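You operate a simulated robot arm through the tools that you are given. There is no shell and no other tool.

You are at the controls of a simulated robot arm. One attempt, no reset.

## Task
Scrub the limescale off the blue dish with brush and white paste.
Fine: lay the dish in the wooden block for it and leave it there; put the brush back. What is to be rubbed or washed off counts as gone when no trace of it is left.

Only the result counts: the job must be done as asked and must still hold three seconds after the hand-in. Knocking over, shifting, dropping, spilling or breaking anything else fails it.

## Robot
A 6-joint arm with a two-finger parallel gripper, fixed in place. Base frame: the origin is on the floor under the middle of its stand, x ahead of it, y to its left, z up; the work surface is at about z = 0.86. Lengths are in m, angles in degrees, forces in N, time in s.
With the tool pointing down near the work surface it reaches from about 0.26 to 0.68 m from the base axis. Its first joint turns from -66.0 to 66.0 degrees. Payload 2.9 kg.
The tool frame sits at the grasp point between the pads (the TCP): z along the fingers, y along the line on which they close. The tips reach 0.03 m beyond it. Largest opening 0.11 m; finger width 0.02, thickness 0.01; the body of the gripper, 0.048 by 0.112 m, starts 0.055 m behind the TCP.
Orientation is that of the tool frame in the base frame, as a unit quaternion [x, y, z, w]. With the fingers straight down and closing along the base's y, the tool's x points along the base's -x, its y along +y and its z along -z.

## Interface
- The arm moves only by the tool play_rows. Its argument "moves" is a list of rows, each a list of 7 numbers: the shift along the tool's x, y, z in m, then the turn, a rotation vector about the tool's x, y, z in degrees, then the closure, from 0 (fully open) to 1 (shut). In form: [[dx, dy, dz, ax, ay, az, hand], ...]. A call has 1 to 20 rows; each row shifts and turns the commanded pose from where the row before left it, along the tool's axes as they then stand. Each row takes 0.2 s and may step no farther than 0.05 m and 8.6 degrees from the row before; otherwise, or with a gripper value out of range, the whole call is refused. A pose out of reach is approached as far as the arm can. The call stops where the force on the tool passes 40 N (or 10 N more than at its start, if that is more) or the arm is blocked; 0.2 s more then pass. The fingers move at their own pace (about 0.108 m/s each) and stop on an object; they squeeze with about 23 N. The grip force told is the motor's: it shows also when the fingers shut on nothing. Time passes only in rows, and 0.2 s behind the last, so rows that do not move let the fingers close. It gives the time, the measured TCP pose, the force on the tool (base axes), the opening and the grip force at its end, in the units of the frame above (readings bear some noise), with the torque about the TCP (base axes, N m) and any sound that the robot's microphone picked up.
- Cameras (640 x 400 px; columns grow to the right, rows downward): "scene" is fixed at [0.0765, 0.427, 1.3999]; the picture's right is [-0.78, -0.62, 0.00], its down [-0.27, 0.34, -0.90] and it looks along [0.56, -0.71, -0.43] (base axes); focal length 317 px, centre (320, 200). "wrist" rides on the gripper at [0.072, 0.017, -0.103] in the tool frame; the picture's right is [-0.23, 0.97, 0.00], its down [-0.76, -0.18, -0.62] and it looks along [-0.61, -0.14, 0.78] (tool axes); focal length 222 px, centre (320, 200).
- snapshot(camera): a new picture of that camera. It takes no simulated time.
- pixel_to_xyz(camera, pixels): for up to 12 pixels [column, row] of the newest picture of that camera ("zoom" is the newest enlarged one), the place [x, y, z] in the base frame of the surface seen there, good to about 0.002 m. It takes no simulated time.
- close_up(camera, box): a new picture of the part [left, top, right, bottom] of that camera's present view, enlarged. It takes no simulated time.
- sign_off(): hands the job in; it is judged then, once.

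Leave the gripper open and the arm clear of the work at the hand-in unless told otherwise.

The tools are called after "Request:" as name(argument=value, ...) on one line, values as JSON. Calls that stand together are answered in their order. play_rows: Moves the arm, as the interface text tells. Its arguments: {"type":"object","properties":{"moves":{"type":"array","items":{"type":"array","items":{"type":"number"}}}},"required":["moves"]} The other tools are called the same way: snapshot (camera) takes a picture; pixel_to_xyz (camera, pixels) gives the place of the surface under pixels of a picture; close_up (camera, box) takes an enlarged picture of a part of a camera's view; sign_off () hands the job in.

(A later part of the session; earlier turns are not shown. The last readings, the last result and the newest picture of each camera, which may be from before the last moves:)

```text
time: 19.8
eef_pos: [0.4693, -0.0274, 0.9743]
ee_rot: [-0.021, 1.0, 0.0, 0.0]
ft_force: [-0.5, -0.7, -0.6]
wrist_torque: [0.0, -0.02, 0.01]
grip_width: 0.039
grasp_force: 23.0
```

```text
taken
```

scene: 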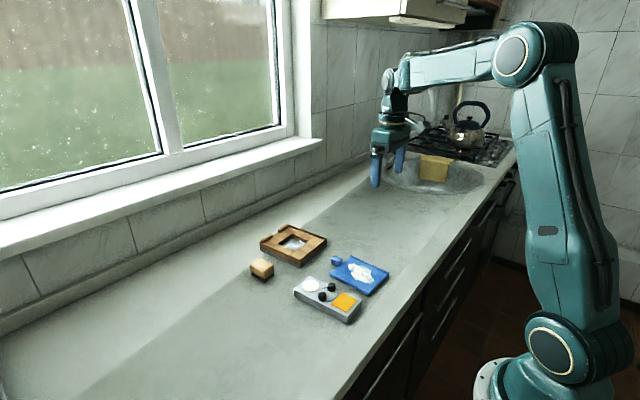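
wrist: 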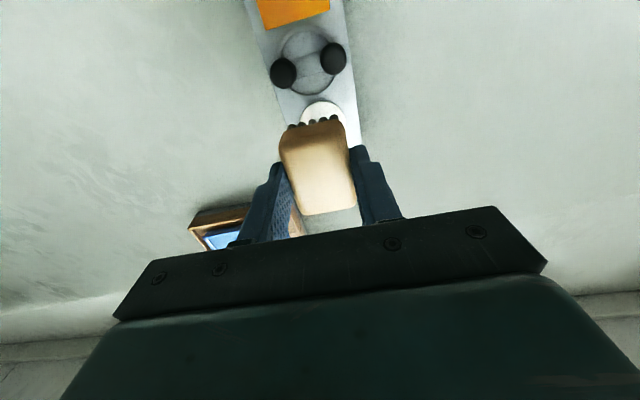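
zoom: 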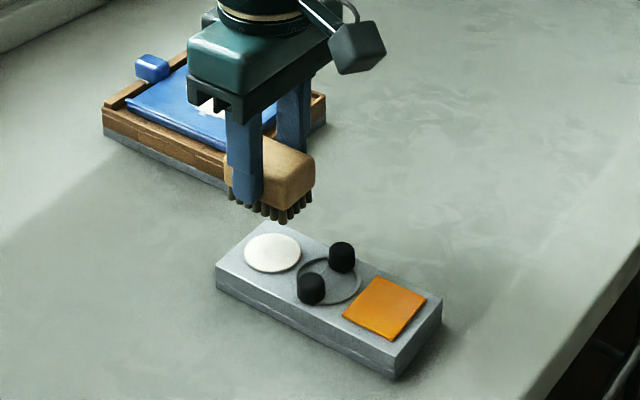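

The brush is over the white disc. I lower to just above the paste, then creep down watching the force.

Request:
play_rows(moves=[[0, 0.001, 0.02, 0, 0, 0, 1], [0, 0.001, 0.015, 0, 0, 0, 1], [0, 0, 0.003, 0, 0, 0, 1], [0, 0, 0, 0, 0, 0, 1], [0, 0, 0, 0, 0, 0, 1]])

Request:
close_up(camera="scene", box=[280, 240, 350, 310])

```text
time: 21.0
eef_pos: [0.4674, -0.0234, 0.9359]
ee_rot: [-0.022, 1.0, 0.0, 0.0]
ft_force: [-0.6, 0.0, -0.1]
wrist_torque: [0.0, 0.02, 0.0]
grip_width: 0.0392
grasp_force: 23.0
```

```text
5.71 times, centred on (315, 275) of scene
```

zoom: 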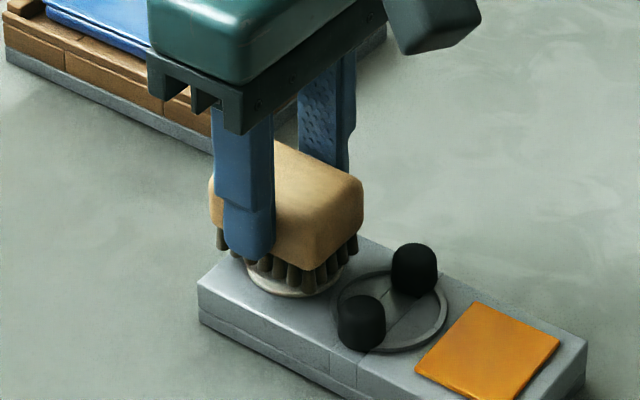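

Bristles hang a few mm above the paste with no contact. I creep down 1 mm at a time.

Request:
play_rows(moves=[[0, 0, 0.0015, 0, 0, 0, 1], [0, 0, 0.001, 0, 0, 0, 1], [0, 0, 0.001, 0, 0, 0, 1], [0, 0, 0.001, 0, 0, 0, 1], [0, 0, 0, 0, 0, 0, 1]])

```text
time: 22.2
eef_pos: [0.4661, -0.0245, 0.9323]
ee_rot: [-0.022, 1.0, 0.0, -0.001]
ft_force: [0.4, 0.3, -0.7]
wrist_torque: [-0.02, -0.03, -0.01]
grip_width: 0.0392
grasp_force: 22.8
```

Still no clear contact at z 0.932. I go on down in half-millimetre steps.

Request:
play_rows(moves=[[0, 0, 0.0007, 0, 0, 0, 1], [0, 0, 0.0007, 0, 0, 0, 1], [0, 0, 0.0006, 0, 0, 0, 1], [0, 0, 0, 0, 0, 0, 1]])

Request:
close_up(camera="scene", box=[280, 240, 350, 310])

```text
time: 23.2
eef_pos: [0.4676, -0.0251, 0.9303]
ee_rot: [-0.022, 1.0, -0.001, 0.0]
ft_force: [0.4, 0.6, 2.4]
wrist_torque: [0.01, -0.01, 0.0]
grip_width: 0.0391
grasp_force: 23.0
```

```text
5.71 times, centred on (315, 275) of scene
```

zoom: 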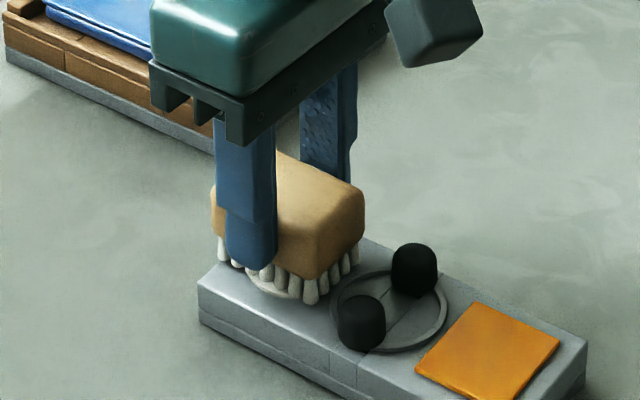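

The bristles are now white with paste (contact 2.4 N). I lift clear and look at the dish and the brush.

Request:
play_rows(moves=[[0, 0, 0, 0, 0, 0, 1], [0, 0, -0.005, 0, 0, 0, 1], [0, 0, -0.02, 0, 0, 0, 1], [0, 0, -0.025, 0, 0, 0, 1], [0, 0, 0, 0, 0, 0, 1]])

Request:
close_up(camera="scene", box=[240, 190, 380, 330])

Request:
snapshot(camera="scene")

```text
time: 24.4
eef_pos: [0.4665, -0.0255, 0.9804]
ee_rot: [-0.022, 1.0, 0.0, 0.0]
ft_force: [-0.9, 0.0, -1.0]
wrist_torque: [0.03, -0.01, 0.0]
grip_width: 0.039
grasp_force: 23.2
```

```text
2.86 times, centred on (310, 260) of scene
```

zoom: 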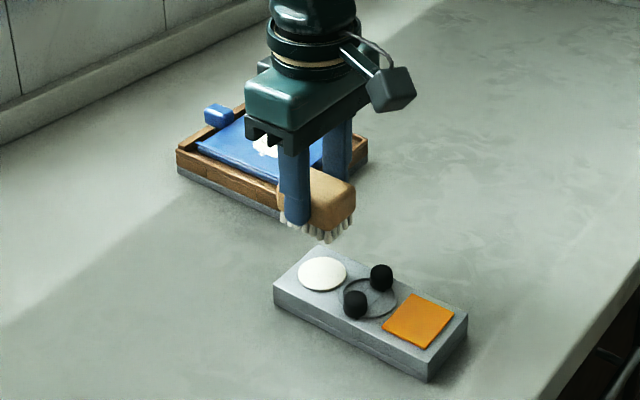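

```text
taken
```

scene: 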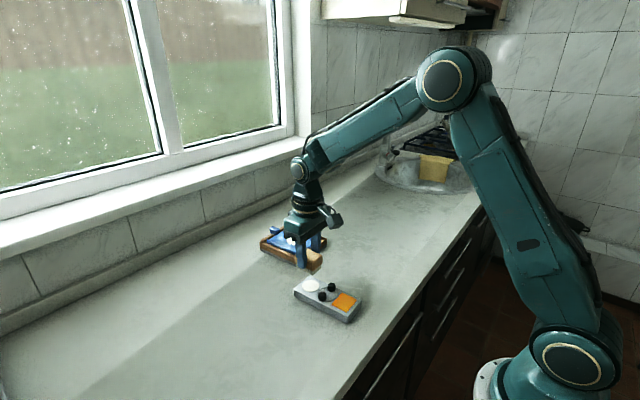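

I carry the brush to the near side of the dish to look at it from the wrist camera before scrubbing.

Request:
play_rows(moves=[[-0.0246, -0.029, -0.005, 0, 0, 0, 1], [-0.0246, -0.029, -0.005, 0, 0, 0, 1], [-0.0246, -0.029, -0.005, 0, 0, 0, 1], [-0.0246, -0.029, -0.005, 0, 0, -1.2, 1], [0, 0, 0, 0, 0, 0, 1], [0, 0, 0, 0, 0, 0, 1]])

Request:
snapshot(camera="wrist")

Request:
close_up(camera="scene", box=[240, 180, 360, 280])

```text
time: 25.8
eef_pos: [0.5714, -0.1342, 1.0005]
ee_rot: [-0.032, 0.999, 0.001, 0.0]
ft_force: [1.2, -0.2, -0.2]
wrist_torque: [0.01, 0.02, 0.0]
grip_width: 0.0391
grasp_force: 23.6
```

```text
taken
```

wrist: 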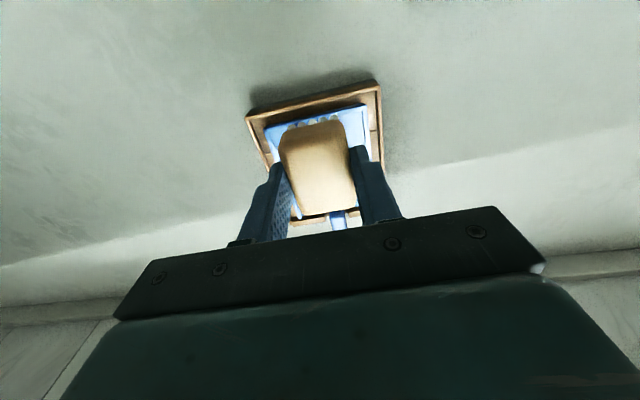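

```text
4.00 times, centred on (300, 230) of scene
```

zoom: 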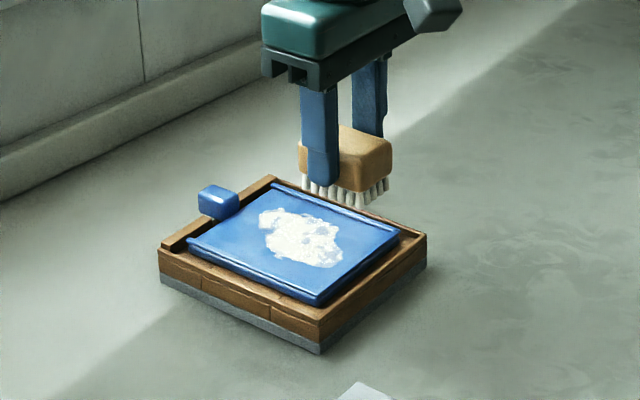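

The dish is fully visible in the scene view. I'll measure its corners and the limescale outline in this enlarged picture.

Request:
pixel_to_xyz(camera="zoom", pixels=[[191, 240], [274, 184], [396, 236], [318, 295], [262, 215], [280, 210], [330, 225], [340, 245], [330, 265], [300, 260], [272, 248], [263, 228]])

Request:
close_up(camera="scene", box=[280, 220, 350, 265])

```text
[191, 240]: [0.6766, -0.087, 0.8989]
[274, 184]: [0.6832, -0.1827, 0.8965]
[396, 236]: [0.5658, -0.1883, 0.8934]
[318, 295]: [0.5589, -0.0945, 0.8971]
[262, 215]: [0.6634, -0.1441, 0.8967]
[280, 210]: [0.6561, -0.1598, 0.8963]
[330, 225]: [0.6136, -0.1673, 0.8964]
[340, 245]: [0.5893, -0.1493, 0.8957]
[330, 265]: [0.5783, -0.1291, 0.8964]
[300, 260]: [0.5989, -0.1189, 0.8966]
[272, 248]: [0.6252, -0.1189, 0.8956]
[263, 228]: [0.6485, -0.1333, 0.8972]
```

```text
8.89 times, centred on (315, 242) of scene
```

zoom: 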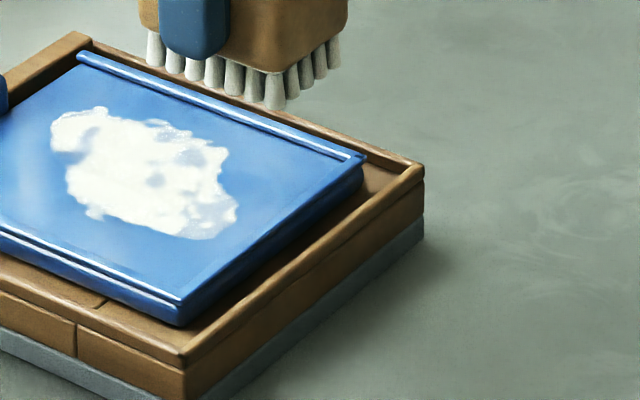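

Dish centre in the block is (0.621, -0.138), plate surface z about 0.896. Bristles should touch at TCP z about 0.940. I go over the centre and down to 0.945.

Request:
play_rows(moves=[[-0.0242, -0.0035, 0, 0, 0, 0, 1], [-0.0242, -0.0036, 0, 0, 0, 0, 1], [0, 0, 0.025, 0, 0, 0, 1], [0, 0, 0.02, 0, 0, 0, 1], [0, 0, 0.01, 0, 0, 0, 1], [0, 0, 0, 0, 0, 0, 1], [0, 0, 0, 0, 0, 0, 1]])

Request:
close_up(camera="scene", box=[250, 190, 350, 270])

```text
time: 27.4
eef_pos: [0.6203, -0.1394, 0.9456]
ee_rot: [-0.032, 0.999, 0.0, 0.0]
ft_force: [0.3, 0.0, -0.4]
wrist_torque: [0.0, 0.01, -0.01]
grip_width: 0.0392
grasp_force: 23.1
```

```text
5.00 times, centred on (300, 230) of scene
```

zoom: 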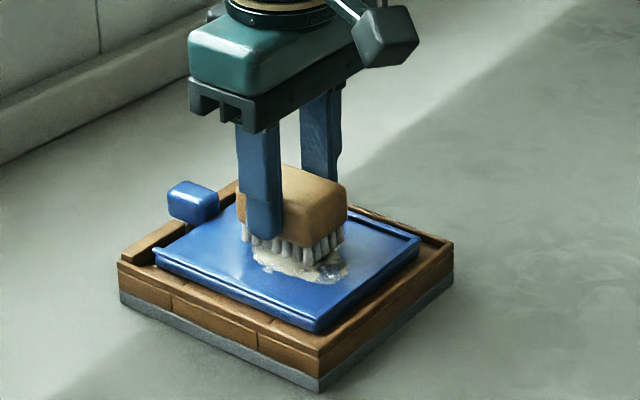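

Well centred, hovering. I creep down to a light contact.

Request:
play_rows(moves=[[0, 0, 0.002, 0, 0, 0, 1], [0, 0, 0.001, 0, 0, 0, 1], [0, 0, 0.001, 0, 0, 0, 1], [0, 0, 0.001, 0, 0, 0, 1], [0, 0, 0, 0, 0, 0, 1]])

```text
time: 28.6
eef_pos: [0.6179, -0.1403, 0.9406]
ee_rot: [-0.033, 0.999, 0.0, 0.0]
ft_force: [-0.6, 0.1, -0.3]
wrist_torque: [0.02, -0.03, 0.01]
grip_width: 0.0392
grasp_force: 22.9
```

Request:
play_rows(moves=[[0, 0, 0.0007, 0, 0, 0, 1], [0, 0, 0.0007, 0, 0, 0, 1], [0, 0, 0.0006, 0, 0, 0, 1], [0, 0, 0, 0, 0, 0, 1]])

```text
time: 29.6
eef_pos: [0.6211, -0.139, 0.9406]
ee_rot: [-0.032, 0.999, 0.0, 0.001]
ft_force: [-6.4, 0.1, 17.7]
wrist_torque: [0.03, 0.41, -0.03]
grip_width: 0.0389
grasp_force: 22.9
```

Contact is stiff: 17.7 N. That's more than I want; I back off 1.2 mm.

Request:
play_rows(moves=[[0, 0, -0.0007, 0, 0, 0, 1], [0, 0, -0.0005, 0, 0, 0, 1], [0, 0, 0, 0, 0, 0, 1]])

Request:
close_up(camera="scene", box=[250, 190, 350, 270])

Request:
snapshot(camera="wrist")

```text
time: 30.4
eef_pos: [0.6205, -0.1393, 0.9409]
ee_rot: [-0.032, 0.999, 0.0, 0.001]
ft_force: [3.6, -2.9, 11.6]
wrist_torque: [-0.14, -0.1, 0.03]
grip_width: 0.039
grasp_force: 22.7
```

```text
5.00 times, centred on (300, 230) of scene
```

zoom: 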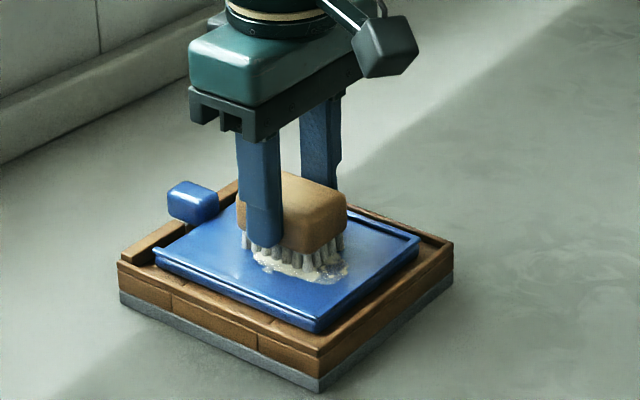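

```text
taken
```

wrist: 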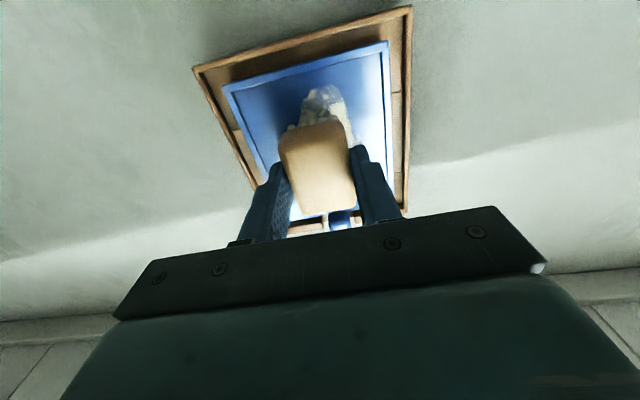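

Still 11.6 N. I back off another 0.6 mm.

Request:
play_rows(moves=[[0, 0, -0.0006, 0, 0, 0, 1], [0, 0, 0, 0, 0, 0, 1]])

```text
time: 31.0
eef_pos: [0.62, -0.139, 0.9394]
ee_rot: [-0.033, 0.999, 0.001, 0.0]
ft_force: [4.2, -2.9, 8.0]
wrist_torque: [-0.09, -0.3, -0.08]
grip_width: 0.039
grasp_force: 22.9
```

About 8 N, which is workable. I make a first gentle rubbing stroke of ±18 mm across the dish.

Request:
play_rows(moves=[[0, 0.005, -0.0002, 0, 0, 0, 1], [0, 0.006, 0, 0, 0, 0, 1], [0, 0.007, 0, 0, 0, 0, 1], [0, -0.008, 0, 0, 0, 0, 1], [0, -0.009, 0, 0, 0, 0, 1], [0, -0.009, 0, 0, 0, 0, 1], [0, -0.01, 0, 0, 0, 0, 1], [0, 0.009, 0, 0, 0, 0, 1], [0, 0.009, 0, 0, 0, 0, 1], [0, 0, 0, 0, 0, 0, 1]])

Request:
close_up(camera="scene", box=[250, 190, 350, 270])

Request:
close_up(camera="wrist", box=[180, 0, 430, 240])

```text
time: 33.2
eef_pos: [0.6201, -0.1399, 0.9384]
ee_rot: [-0.032, 0.999, 0.0, 0.0]
ft_force: [-0.3, -0.3, -0.2]
wrist_torque: [0.0, -0.01, -0.02]
grip_width: 0.0391
grasp_force: 23.0
```

```text
5.00 times, centred on (300, 230) of scene
```

zoom: 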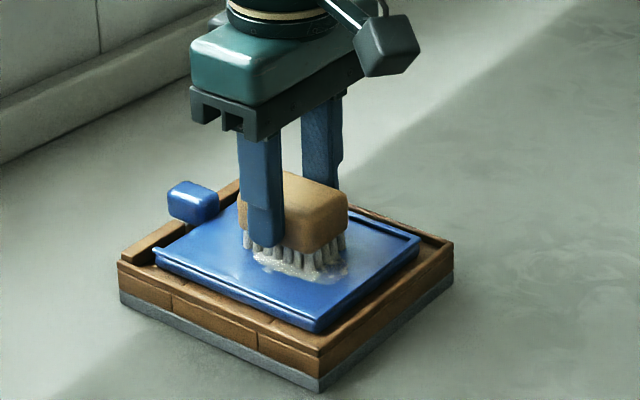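

```text
1.67 times, centred on (305, 120) of wrist
```

zoom: 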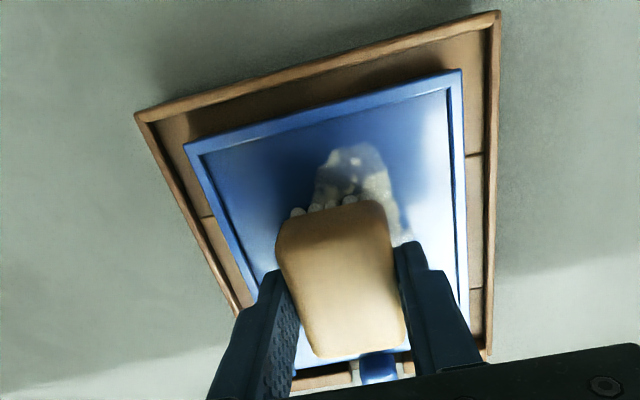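

Force fell to zero after the stroke and the crust looks thinner. I press 0.6 mm lower and stroke again, then read the force while the brush is in motion.

Request:
play_rows(moves=[[0, 0, 0.0006, 0, 0, 0, 1], [0, 0.006, 0, 0, 0, 0, 1], [0, 0.006, 0, 0, 0, 0, 1], [0, 0.006, 0, 0, 0, 0, 1]])

```text
time: 34.2
eef_pos: [0.6205, -0.1219, 0.9403]
ee_rot: [-0.032, 1.0, -0.001, 0.001]
ft_force: [-0.1, -3.7, 7.6]
wrist_torque: [-0.11, 0.1, 0.01]
grip_width: 0.0393
grasp_force: 23.2
```

Good: 7.6 N normal with 3.7 N of drag. I sweep across to the other side and back.

Request:
play_rows(moves=[[0, -0.009, 0, 0, 0, 0, 1], [0, -0.009, 0, 0, 0, 0, 1], [0, -0.009, 0, 0, 0, 0, 1], [0, -0.009, 0, 0, 0, 0, 1], [0, 0.009, 0, 0, 0, 0, 1], [0, 0.009, 0, 0, 0, 0, 1], [0, 0.009, 0, 0, 0, 0, 1], [0, 0.009, 0, 0, 0, 0, 1]])

Request:
close_up(camera="scene", box=[250, 190, 350, 270])

Request:
close_up(camera="wrist", box=[180, 0, 430, 240])

```text
time: 36.0
eef_pos: [0.6179, -0.1212, 0.9402]
ee_rot: [-0.032, 0.999, 0.001, 0.001]
ft_force: [0.5, -6.4, 15.9]
wrist_torque: [-0.29, -0.08, 0.01]
grip_width: 0.0393
grasp_force: 23.1
```

```text
5.00 times, centred on (300, 230) of scene
```

zoom: 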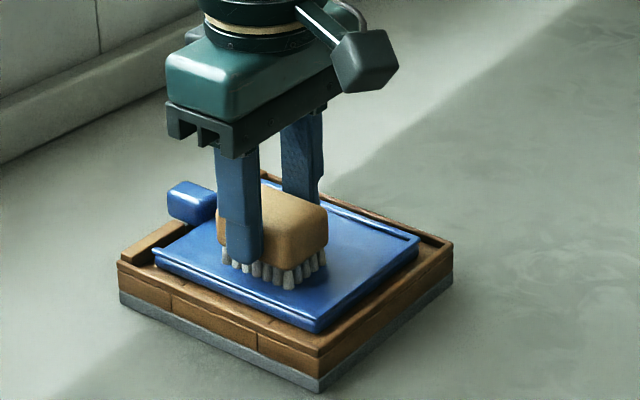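

```text
1.67 times, centred on (305, 120) of wrist
```

zoom: 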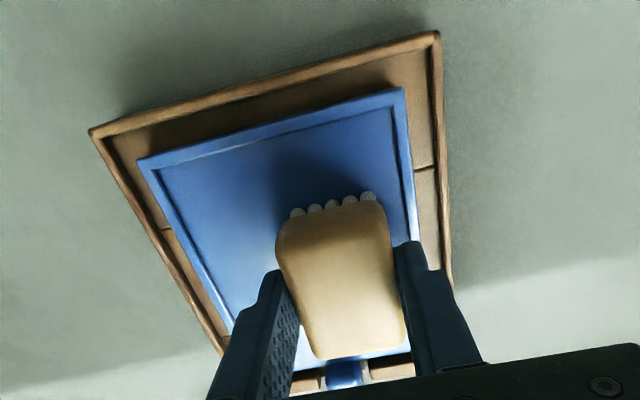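

The white crust seems gone around the brush. I lift straight up and look at the whole dish.

Request:
play_rows(moves=[[0, 0, -0.005, 0, 0, 0, 1], [0, 0, -0.025, 0, 0, 0, 1], [0.03, 0, -0.025, 0, 0, 0, 1], [0.03, 0, 0, 0, 0, 0, 1], [0, 0, 0, 0, 0, 0, 1]])

Request:
close_up(camera="scene", box=[250, 200, 340, 270])

Request:
close_up(camera="wrist", box=[180, 0, 430, 240])

```text
time: 37.2
eef_pos: [0.5579, -0.1246, 0.9958]
ee_rot: [-0.032, 0.999, 0.0, 0.0]
ft_force: [-0.2, 0.4, 0.0]
wrist_torque: [0.0, 0.0, 0.0]
grip_width: 0.0393
grasp_force: 23.4
```

```text
5.71 times, centred on (295, 235) of scene
```

zoom: 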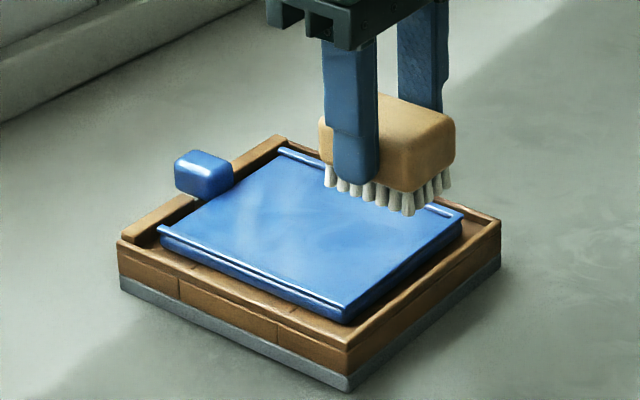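

```text
1.67 times, centred on (305, 120) of wrist
```

zoom: 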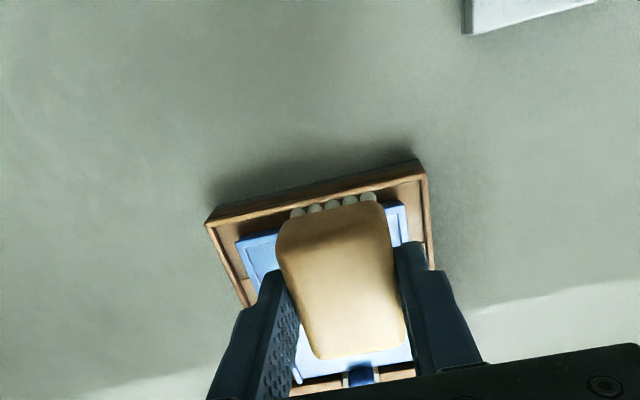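

The crust looks gone, but there may be a faint haze near the middle. I back the brush farther off and enlarge more.

Request:
play_rows(moves=[[0.03, -0.02, -0.02, 0, 0, 0, 1], [0.03, -0.02, -0.02, 0, 0, 0, 1], [0, 0, 0, 0, 0, 0, 1]])

Request:
close_up(camera="scene", box=[262, 218, 326, 260])

Request:
close_up(camera="wrist", box=[180, 0, 460, 240])

```text
time: 38.0
eef_pos: [0.5023, -0.1677, 1.0322]
ee_rot: [-0.033, 0.999, -0.001, 0.0]
ft_force: [0.2, 0.0, -0.5]
wrist_torque: [0.0, 0.01, -0.01]
grip_width: 0.0391
grasp_force: 22.8
```

```text
9.52 times, centred on (294, 239) of scene
```

zoom: 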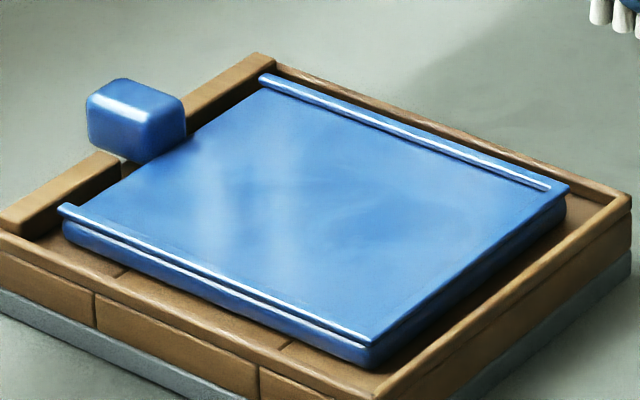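

```text
1.67 times, centred on (320, 120) of wrist
```

zoom: 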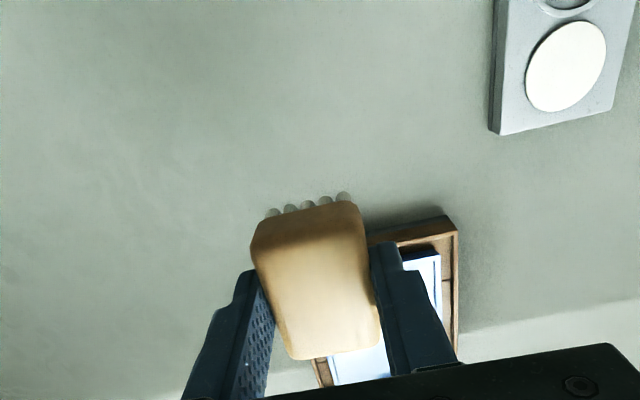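

The plate looks clean but shows soft light streaks which may be window reflections or a thin film. I move aside to see the dish from the wrist camera at another angle.

Request:
play_rows(moves=[[-0.0169, 0.036, 0, 0, 0, 0, 1], [-0.0169, 0.036, 0, 0, 0, 0, 1], [-0.0169, 0.036, 0, 0, 0, 0, 1], [-0.0169, 0.036, 0, 0, 0, 0, 1], [0, 0, 0, 0, 0, 0, 1]])

Request:
snapshot(camera="wrist")

Request:
close_up(camera="wrist", box=[110, 60, 280, 220])

```text
time: 39.2
eef_pos: [0.5599, -0.0224, 1.0373]
ee_rot: [-0.032, 0.999, 0.0, 0.0]
ft_force: [0.6, 0.3, -0.7]
wrist_torque: [0.01, 0.0, -0.01]
grip_width: 0.0391
grasp_force: 23.1
```

```text
taken
```

wrist: 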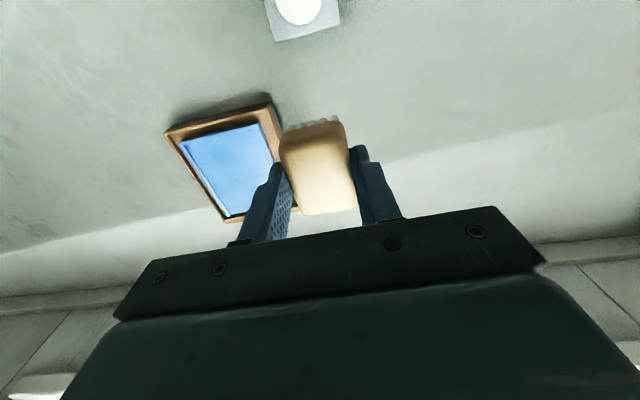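

```text
2.50 times, centred on (195, 140) of wrist
```

zoom: 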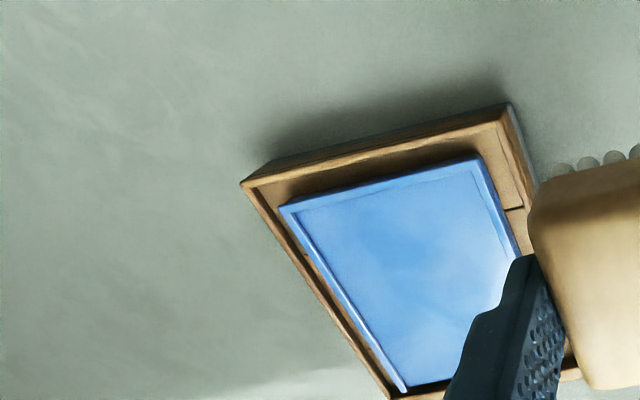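

There's a faint uneven patch that could be a film or shine; to be safe I'll scrub the whole area once more. First I measure the dish's present position in the scene view.

Request:
close_up(camera="scene", box=[255, 210, 335, 265])

```text
7.27 times, centred on (295, 238) of scene
```

zoom: 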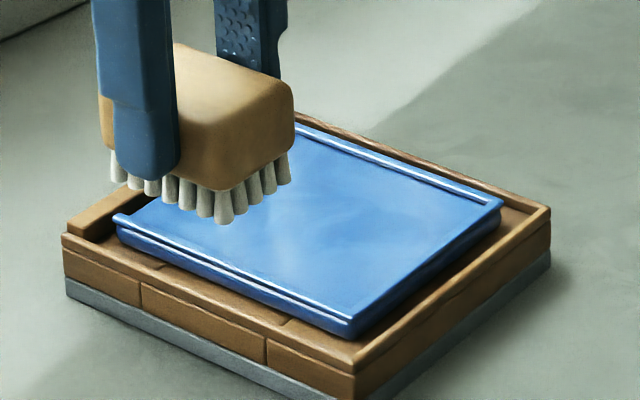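

Request:
pixel_to_xyz(camera="zoom", pixels=[[118, 217], [350, 318], [497, 202], [300, 128], [355, 362], [548, 208], [65, 238], [320, 230], [400, 230], [300, 260], [360, 345], [530, 215]])

```text
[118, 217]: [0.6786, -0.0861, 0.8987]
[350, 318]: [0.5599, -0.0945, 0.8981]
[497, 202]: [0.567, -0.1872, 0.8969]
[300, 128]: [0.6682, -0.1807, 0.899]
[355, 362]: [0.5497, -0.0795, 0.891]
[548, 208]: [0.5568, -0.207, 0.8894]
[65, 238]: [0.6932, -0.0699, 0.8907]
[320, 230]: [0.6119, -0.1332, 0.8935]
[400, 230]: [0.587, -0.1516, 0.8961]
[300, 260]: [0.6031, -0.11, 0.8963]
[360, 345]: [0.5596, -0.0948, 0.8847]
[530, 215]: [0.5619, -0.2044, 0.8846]
```

The dish and block have not moved (within 1–2 mm). I go to the near part of the dish with the brush, hovering at z 0.945.

Request:
play_rows(moves=[[-0.0102, -0.0396, 0, 0, 0, 0, 1], [-0.0102, -0.0396, 0, 0, 0, 0, 1], [-0.0101, -0.0397, 0, 0, 0, 0, 1], [0, 0, 0.03, 0, 0, 0, 1], [0, 0, 0.03, 0, 0, 0, 1], [0, 0, 0.02, 0, 0, 0, 1], [0, 0, 0.0097, 0, 0, 0, 1], [0, 0, 0, 0, 0, 0, 1], [0, 0, 0, 0, 0, 0, 1]])

Request:
close_up(camera="scene", box=[255, 200, 345, 270])

```text
time: 41.2
eef_pos: [0.5966, -0.1382, 0.9458]
ee_rot: [-0.032, 0.999, 0.0, 0.001]
ft_force: [0.4, 0.6, -0.7]
wrist_torque: [0.02, 0.03, 0.01]
grip_width: 0.0392
grasp_force: 23.3
```

```text
5.71 times, centred on (300, 235) of scene
```

zoom: 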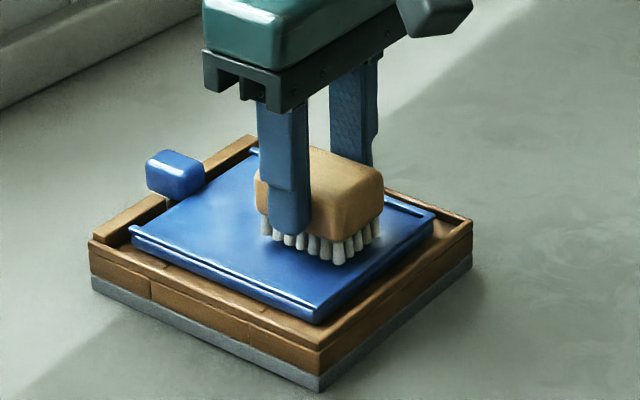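

Bristles are inside the dish's rim. I creep down to light contact.

Request:
play_rows(moves=[[0, 0, 0.002, 0, 0, 0, 1], [0, 0, 0.0015, 0, 0, 0, 1], [0, 0, 0.001, 0, 0, 0, 1], [0, 0, 0.0005, 0, 0, 0, 1], [0, 0, 0, 0, 0, 0, 1]])

```text
time: 42.4
eef_pos: [0.5982, -0.1389, 0.9403]
ee_rot: [-0.033, 0.999, 0.0, 0.0]
ft_force: [-0.6, 0.2, -0.2]
wrist_torque: [0.01, 0.02, 0.0]
grip_width: 0.039
grasp_force: 23.4
```

Request:
play_rows(moves=[[0, 0, 0.0004, 0, 0, 0, 1], [0, 0, 0.0003, 0, 0, 0, 1], [0, 0, 0, 0, 0, 0, 1]])

```text
time: 43.2
eef_pos: [0.5972, -0.1371, 0.9399]
ee_rot: [-0.033, 0.999, 0.0, 0.0]
ft_force: [0.6, -0.8, 3.1]
wrist_torque: [-0.02, -0.1, -0.03]
grip_width: 0.0391
grasp_force: 23.2
```

3.1 N. I add 0.3 mm and rub back and forth ±20 mm here, twice.

Request:
play_rows(moves=[[0, 0.005, 0.0003, 0, 0, 0, 1], [0, 0.008, 0, 0, 0, 0, 1], [0, 0.007, 0, 0, 0, 0, 1], [0, -0.01, 0, 0, 0, 0, 1], [0, -0.01, 0, 0, 0, 0, 1], [0, -0.01, 0, 0, 0, 0, 1], [0, -0.01, 0, 0, 0, 0, 1], [0, 0.01, 0, 0, 0, 0, 1], [0, 0.01, 0, 0, 0, 0, 1], [0, 0.01, 0, 0, 0, 0, 1], [0, 0.01, 0, 0, 0, 0, 1], [0, -0.01, 0, 0, 0, 0, 1], [0, -0.01, 0, 0, 0, 0, 1]])

```text
time: 46.0
eef_pos: [0.5982, -0.1373, 0.9397]
ee_rot: [-0.032, 0.999, 0.0, 0.001]
ft_force: [0.0, 6.4, 15.1]
wrist_torque: [0.25, -0.09, 0.04]
grip_width: 0.039
grasp_force: 23.1
```

Force rose to 15 N; I ease off 0.5 mm and go on to the middle part with the same side-to-side rubbing.

Request:
play_rows(moves=[[-0.004, -0.008, -0.0005, 0, 0, 0, 1], [-0.004, -0.008, 0, 0, 0, 0, 1], [-0.004, 0.01, 0, 0, 0, 0, 1], [-0.004, 0.01, 0, 0, 0, 0, 1], [-0.004, 0.01, 0, 0, 0, 0, 1], [-0.003, 0.006, 0, 0, 0, 0, 1], [0, -0.01, 0, 0, 0, 0, 1], [0, -0.01, 0, 0, 0, 0, 1], [0, -0.01, 0, 0, 0, 0, 1], [0, -0.01, 0, 0, 0, 0, 1], [0, 0.01, 0, 0, 0, 0, 1], [0, 0.01, 0, 0, 0, 0, 1]])

Request:
close_up(camera="scene", box=[255, 200, 345, 270])

```text
time: 48.6
eef_pos: [0.6201, -0.1387, 0.9405]
ee_rot: [-0.031, 1.0, 0.0, -0.001]
ft_force: [0.1, -3.6, 8.2]
wrist_torque: [-0.12, -0.13, -0.06]
grip_width: 0.0391
grasp_force: 23.2
```

```text
5.71 times, centred on (300, 235) of scene
```

zoom: 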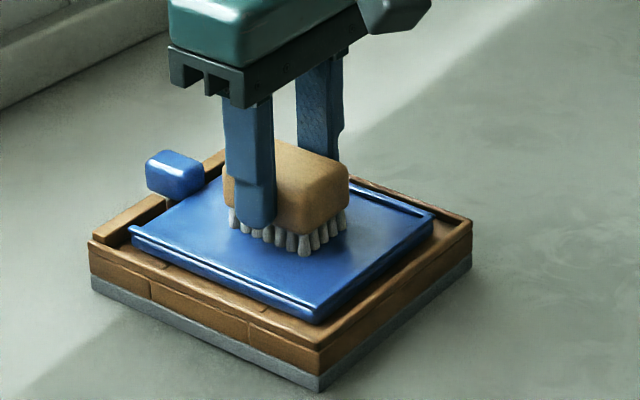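

Force is 8 N, all steady. Now the far part: shift 20 mm outward and rub there.

Request:
play_rows(moves=[[-0.005, 0.009, 0, 0, 0, 0, 1], [-0.005, 0.009, 0, 0, 0, 0, 1], [-0.005, -0.009, 0, 0, 0, 0, 1], [-0.005, -0.009, 0, 0, 0, 0, 1], [0, -0.009, 0, 0, 0, 0, 1], [0, -0.009, 0, 0, 0, 0, 1], [0, 0.009, 0, 0, 0, 0, 1], [0, 0.009, 0, 0, 0, 0, 1], [0, 0.009, 0, 0, 0, 0, 1], [0, 0.009, 0, 0, 0, 0, 1], [0, -0.009, 0, 0, 0, 0, 1], [0, -0.009, 0, 0, 0, 0, 1]])

Request:
close_up(camera="scene", box=[255, 200, 345, 270])

```text
time: 51.2
eef_pos: [0.641, -0.1353, 0.9392]
ee_rot: [-0.033, 0.999, 0.0, 0.001]
ft_force: [0.3, 1.0, 5.0]
wrist_torque: [0.07, 0.13, -0.02]
grip_width: 0.0391
grasp_force: 22.6
```

```text
5.71 times, centred on (300, 235) of scene
```

zoom: 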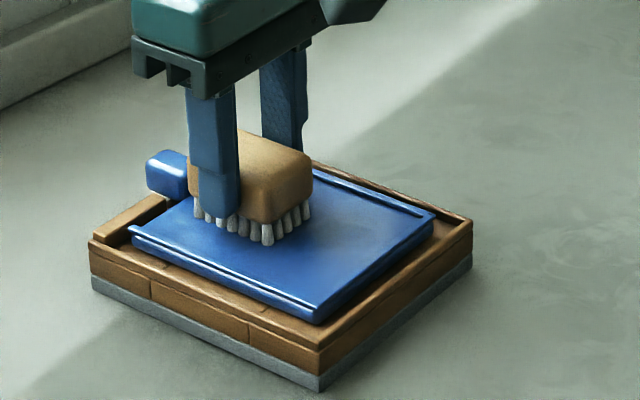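

The whole area has been rubbed again. I lift and move toward the brush's home place, then inspect the dish.

Request:
play_rows(moves=[[0, 0, -0.005, 0, 0, 0, 1], [0, 0, -0.025, 0, 0, 0, 1], [0, 0, -0.03, 0, 0, 0, 1], [0.01, 0.035, 0, 0, 0, 0, 1], [0.01, 0.035, 0, 0, 0, 0, 1], [0.01, 0.035, 0, 0, 0, 0, 1], [0.01, 0.035, 0, 0, 0, 1.2, 1], [0, 0, 0, 0, 0, 0, 1], [0, 0, 0, 0, 0, 0, 1]])

Request:
close_up(camera="scene", box=[255, 210, 335, 265])

Request:
close_up(camera="wrist", box=[70, 50, 290, 220])

```text
time: 53.2
eef_pos: [0.5886, 0.0004, 0.9991]
ee_rot: [-0.023, 1.0, 0.0, 0.0]
ft_force: [0.2, 0.4, -1.0]
wrist_torque: [0.01, 0.01, -0.01]
grip_width: 0.0389
grasp_force: 23.0
```

```text
7.27 times, centred on (295, 238) of scene
```

zoom: 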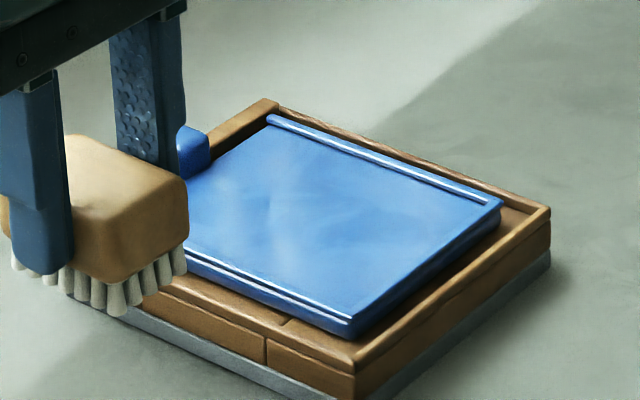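

```text
2.35 times, centred on (180, 135) of wrist
```

zoom: 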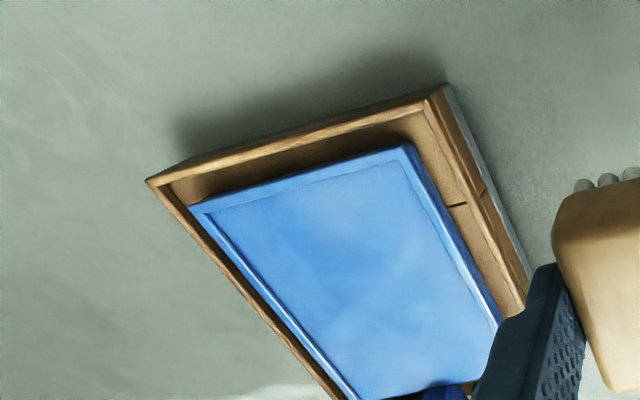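

The plate has only soft, smooth brightness changes. I'll enlarge further to tell reflections from a residue.

Request:
close_up(camera="scene", box=[280, 225, 316, 252])

Request:
close_up(camera="wrist", box=[135, 100, 250, 195])

```text
14.81 times, centred on (298, 238) of scene
```

zoom: 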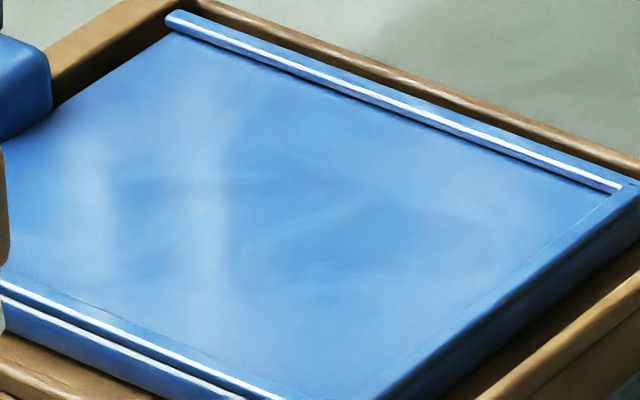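

```text
4.21 times, centred on (192, 148) of wrist
```

zoom: 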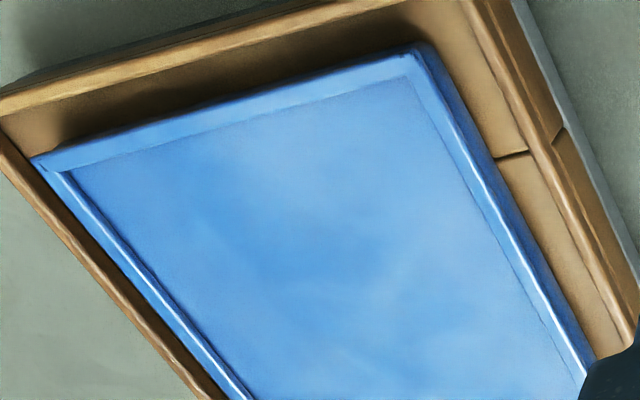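

No sharp-edged remnants, only soft vertical streaks such as window reflections. Now I put the brush back: over its place at (0.605, 0.003) and down.

Request:
play_rows(moves=[[-0.0165, 0.0021, 0, 0, 0, 0, 1], [0, 0, 0.03, 0, 0, 0, 1], [0, 0, 0.03, 0, 0, 0, 1], [0, 0, 0.02, 0, 0, 0, 1], [0, 0, 0.005, 0, 0, 0, 1], [0, 0, 0, 0, 0, 0, 1], [0, 0, 0, 0, 0, 0, 1]])

Request:
close_up(camera="scene", box=[230, 220, 310, 290])

```text
time: 54.8
eef_pos: [0.6093, 0.006, 0.9149]
ee_rot: [-0.022, 1.0, 0.0, 0.0]
ft_force: [-0.1, -0.1, 0.1]
wrist_torque: [-0.01, 0.04, 0.02]
grip_width: 0.0391
grasp_force: 23.5
```

```text
5.71 times, centred on (270, 255) of scene
```

zoom: 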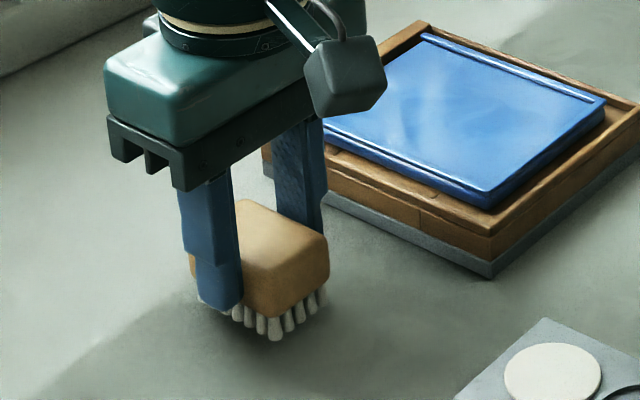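

The brush hangs about 4 mm past and 3 mm left of its former place (compared with the earlier picture at the same crop). I correct and recheck.

Request:
play_rows(moves=[[0.0045, -0.003, 0, 0, 0, 0, 1], [0, 0, 0, 0, 0, 0, 1], [0, 0, 0, 0, 0, 0, 1]])

Request:
close_up(camera="scene", box=[230, 220, 310, 290])

```text
time: 55.6
eef_pos: [0.6038, 0.0021, 0.9151]
ee_rot: [-0.021, 1.0, -0.001, 0.0]
ft_force: [-0.8, 0.0, -0.5]
wrist_torque: [0.02, -0.02, -0.01]
grip_width: 0.0391
grasp_force: 22.5
```

```text
5.71 times, centred on (270, 255) of scene
```

zoom: 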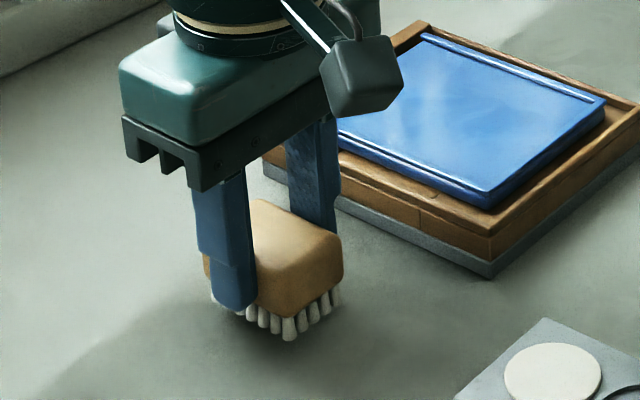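

Within 2 mm now. I lower to the worktop with a tiny correction and watch the force.

Request:
play_rows(moves=[[0.0005, -0.0005, 0.004, 0, 0, 0, 1], [0, 0, 0.002, 0, 0, 0, 1], [0, 0, 0.001, 0, 0, 0, 1], [0, 0, 0, 0, 0, 0, 1]])

```text
time: 56.6
eef_pos: [0.603, 0.0014, 0.9078]
ee_rot: [-0.022, 1.0, 0.0, 0.0]
ft_force: [-0.2, 0.3, -1.0]
wrist_torque: [0.03, 0.01, 0.02]
grip_width: 0.0388
grasp_force: 23.7
```

Request:
play_rows(moves=[[0, 0, 0.0005, 0, 0, 0, 1], [0, 0, 0.0005, 0, 0, 0, 1], [0, 0, 0, 0, 0, 0, 1]])

```text
time: 57.4
eef_pos: [0.6048, 0.0009, 0.9069]
ee_rot: [-0.022, 1.0, -0.001, 0.0]
ft_force: [-0.8, 0.2, -1.0]
wrist_torque: [0.03, 0.02, -0.05]
grip_width: 0.0393
grasp_force: 23.1
```

Request:
play_rows(moves=[[0, 0, 0.0005, 0, 0, 0, 1], [0, 0, 0.0004, 0, 0, 0, 1], [0, 0, 0, 0, 0, 0, 1]])

Request:
close_up(camera="scene", box=[230, 220, 310, 290])

```text
time: 58.2
eef_pos: [0.6035, 0.0015, 0.9061]
ee_rot: [-0.021, 1.0, 0.001, 0.0]
ft_force: [-1.1, -0.2, -0.9]
wrist_torque: [-0.01, -0.01, 0.02]
grip_width: 0.0391
grasp_force: 22.7
```

```text
5.71 times, centred on (270, 255) of scene
```

zoom: 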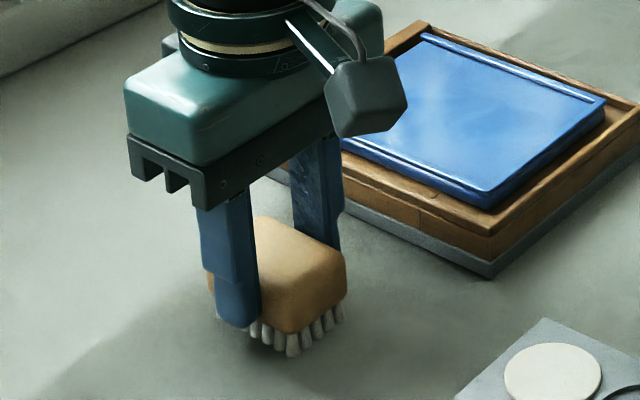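

The picture nearly matches the former one; about 1 mm left. I lower a touch more.

Request:
play_rows(moves=[[0, 0, 0.0005, 0, 0, 0, 1], [0, 0, 0.0004, 0, 0, 0, 1], [0, 0, 0, 0, 0, 0, 1]])

```text
time: 59.0
eef_pos: [0.6034, 0.0011, 0.9052]
ee_rot: [-0.022, 1.0, 0.0, 0.001]
ft_force: [-1.5, -1.1, 6.4]
wrist_torque: [-0.08, 0.08, 0.03]
grip_width: 0.0392
grasp_force: 23.0
```

Contact at 6.4 N: the bristles stand on the worktop. I ease off 0.5 mm and open to about 0.07 m.

Request:
play_rows(moves=[[0, 0, -0.0005, 0, 0, 0, 1], [0, 0, 0, 0, 0, 0, 1], [0, 0, 0, 0, 0, 0, 0.55], [0, 0, 0, 0, 0, 0, 0.36], [0, 0, 0, 0, 0, 0, 0.36]])

Request:
close_up(camera="scene", box=[230, 220, 310, 290])

```text
time: 60.2
eef_pos: [0.6035, 0.0026, 0.9049]
ee_rot: [-0.022, 1.0, 0.0, 0.0]
ft_force: [-0.7, 0.1, -0.2]
wrist_torque: [-0.01, 0.02, 0.0]
grip_width: 0.0704
grasp_force: 0.1
```

```text
5.71 times, centred on (270, 255) of scene
```

zoom: 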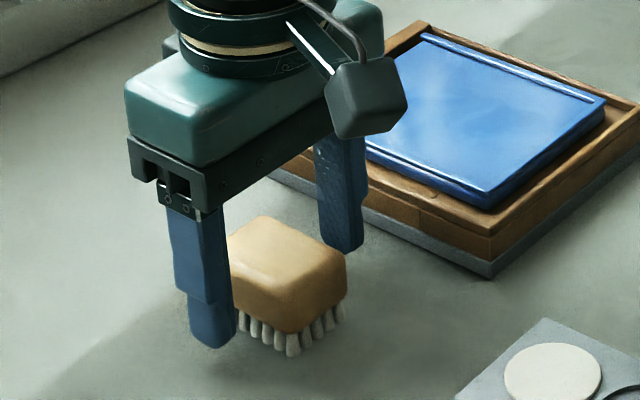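

The brush stands where it was (same pixels as at the start). I rise straight up, open fully, and go over the near side of the dish to inspect it from above.

Request:
play_rows(moves=[[0, 0, -0.015, 0, 0, 0, 0.36], [0, 0, -0.035, 0, 0, 0, 0.36], [0, 0, -0.045, 0, 0, 0, 0], [0.02, -0.035, 0, 0, 0, 0, 0], [0.02, -0.035, 0, 0, 0, 0, 0], [0.02, -0.035, 0, 0, 0, 0, 0], [0.0, -0.032, 0, 0, 0, 0, 0], [0, 0, 0, 0, 0, 0, 0], [0, 0, 0, 0, 0, 0, 0]])

Request:
snapshot(camera="wrist")

Request:
close_up(camera="scene", box=[240, 200, 360, 300])

```text
time: 62.2
eef_pos: [0.5488, -0.1363, 1.0003]
ee_rot: [-0.022, 1.0, -0.001, 0.0]
ft_force: [0.1, -0.2, -0.1]
wrist_torque: [-0.03, 0.0, 0.0]
grip_width: 0.1101
grasp_force: 0.1
```

```text
taken
```

wrist: 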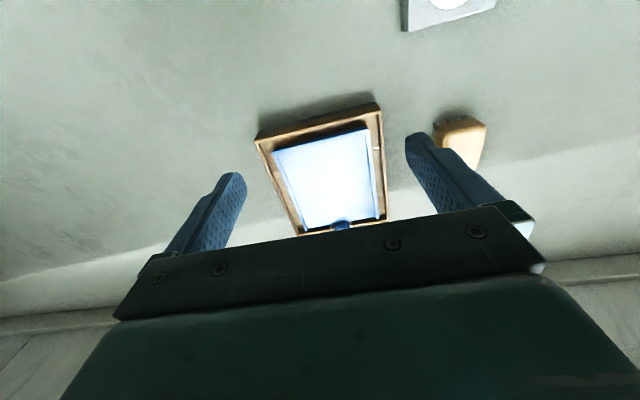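

```text
4.00 times, centred on (300, 250) of scene
```

zoom: 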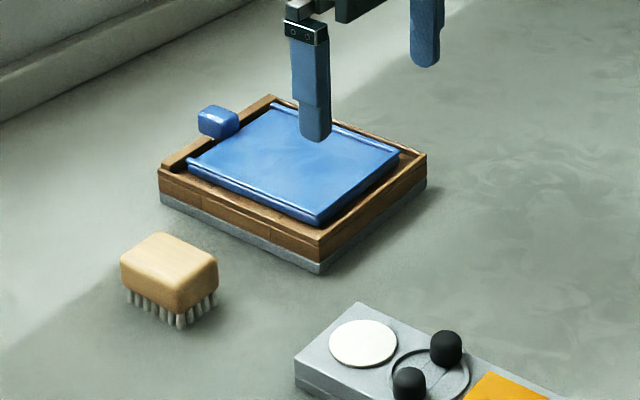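

From here the glossy plate mirrors the window. I move forward so that the camera looks more steeply at it.

Request:
play_rows(moves=[[-0.035, -0.02, 0, 0, 0, 0, 0], [-0.035, -0.02, 0, 0, 0, 0, 0], [0, 0, 0, 0, 0, 0, 0], [0, 0, 0, 0, 0, 0, 0]])

Request:
close_up(camera="wrist", box=[240, 20, 440, 210])

```text
time: 63.2
eef_pos: [0.6188, -0.173, 1.0021]
ee_rot: [-0.021, 1.0, 0.0, 0.0]
ft_force: [-0.2, -0.7, -0.5]
wrist_torque: [-0.03, 0.01, -0.02]
grip_width: 0.1097
grasp_force: 0.1
```

```text
2.11 times, centred on (340, 115) of wrist
```

zoom: 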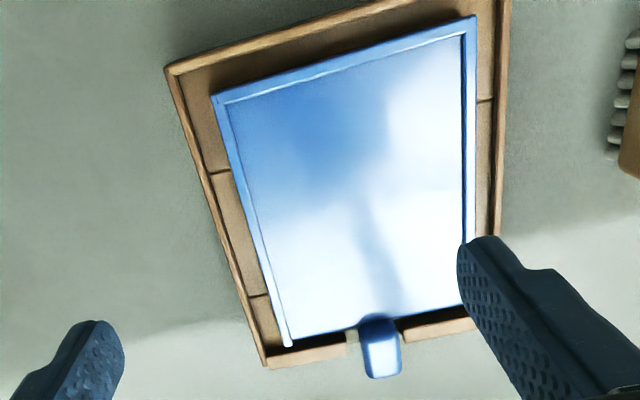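

The bright shapes are the window mirrored in the glossy plate; the unreflecting part is clean blue. To check the rest, I turn the hand so that the camera looks toward the tiled side wall, away from the window.

Request:
play_rows(moves=[[0, 0.03, -0.03, 0, 0, 0, 0], [0, 0, 0, 0, 0, 8.2, 0], [0, 0, 0, 0, 0, 8.2, 0], [0, 0, 0, 0, 0, 8.2, 0], [0, 0, 0, 0, 0, 8.2, 0], [0, 0, 0, 0, 0, 8.2, 0], [0, 0, 0, 0, 0, 8.2, 0], [0, 0, 0, 0, 0, 8.2, 0], [0, 0, 0, 0, 0, 8.2, 0], [0, 0, 0, 0, 0, 8.2, 0], [0, 0, 0, 0, 0, 8.2, 0], [0, 0, 0, 0, 0, 8.2, 0], [0, 0, 0, 0, 0, 0, 0]])

Request:
snapshot(camera="wrist")

Request:
close_up(camera="wrist", box=[220, 20, 440, 210])

```text
time: 66.0
eef_pos: [0.619, -0.1458, 1.0295]
ee_rot: [0.693, 0.721, 0.001, -0.001]
ft_force: [-0.4, 0.4, -0.1]
wrist_torque: [-0.05, 0.01, 0.0]
grip_width: 0.1102
grasp_force: 0.1
```

```text
taken
```

wrist: 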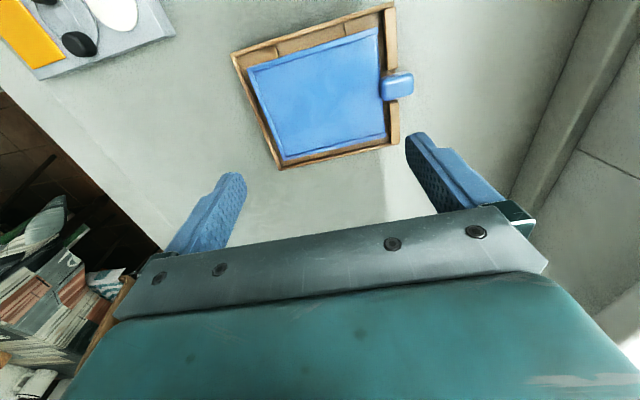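

```text
2.11 times, centred on (330, 115) of wrist
```

zoom: 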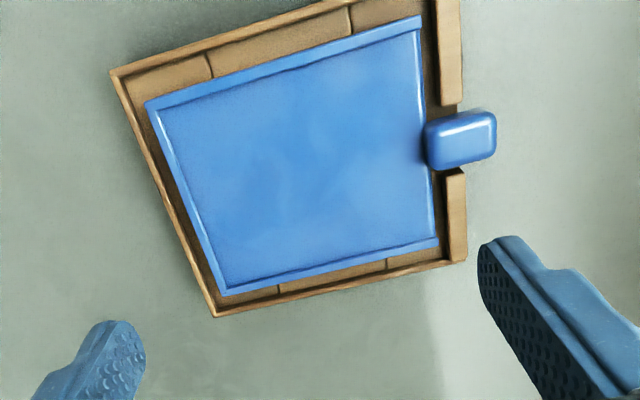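

Seen without glare the plate is evenly blue. One more enlargement to be sure.

Request:
close_up(camera="wrist", box=[265, 45, 380, 145])

```text
4.00 times, centred on (322, 95) of wrist
```

zoom: 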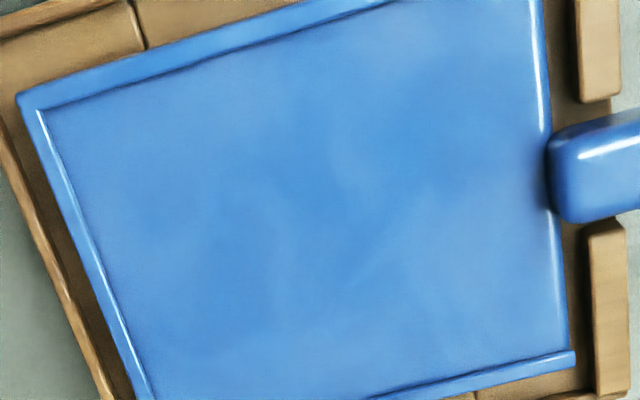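

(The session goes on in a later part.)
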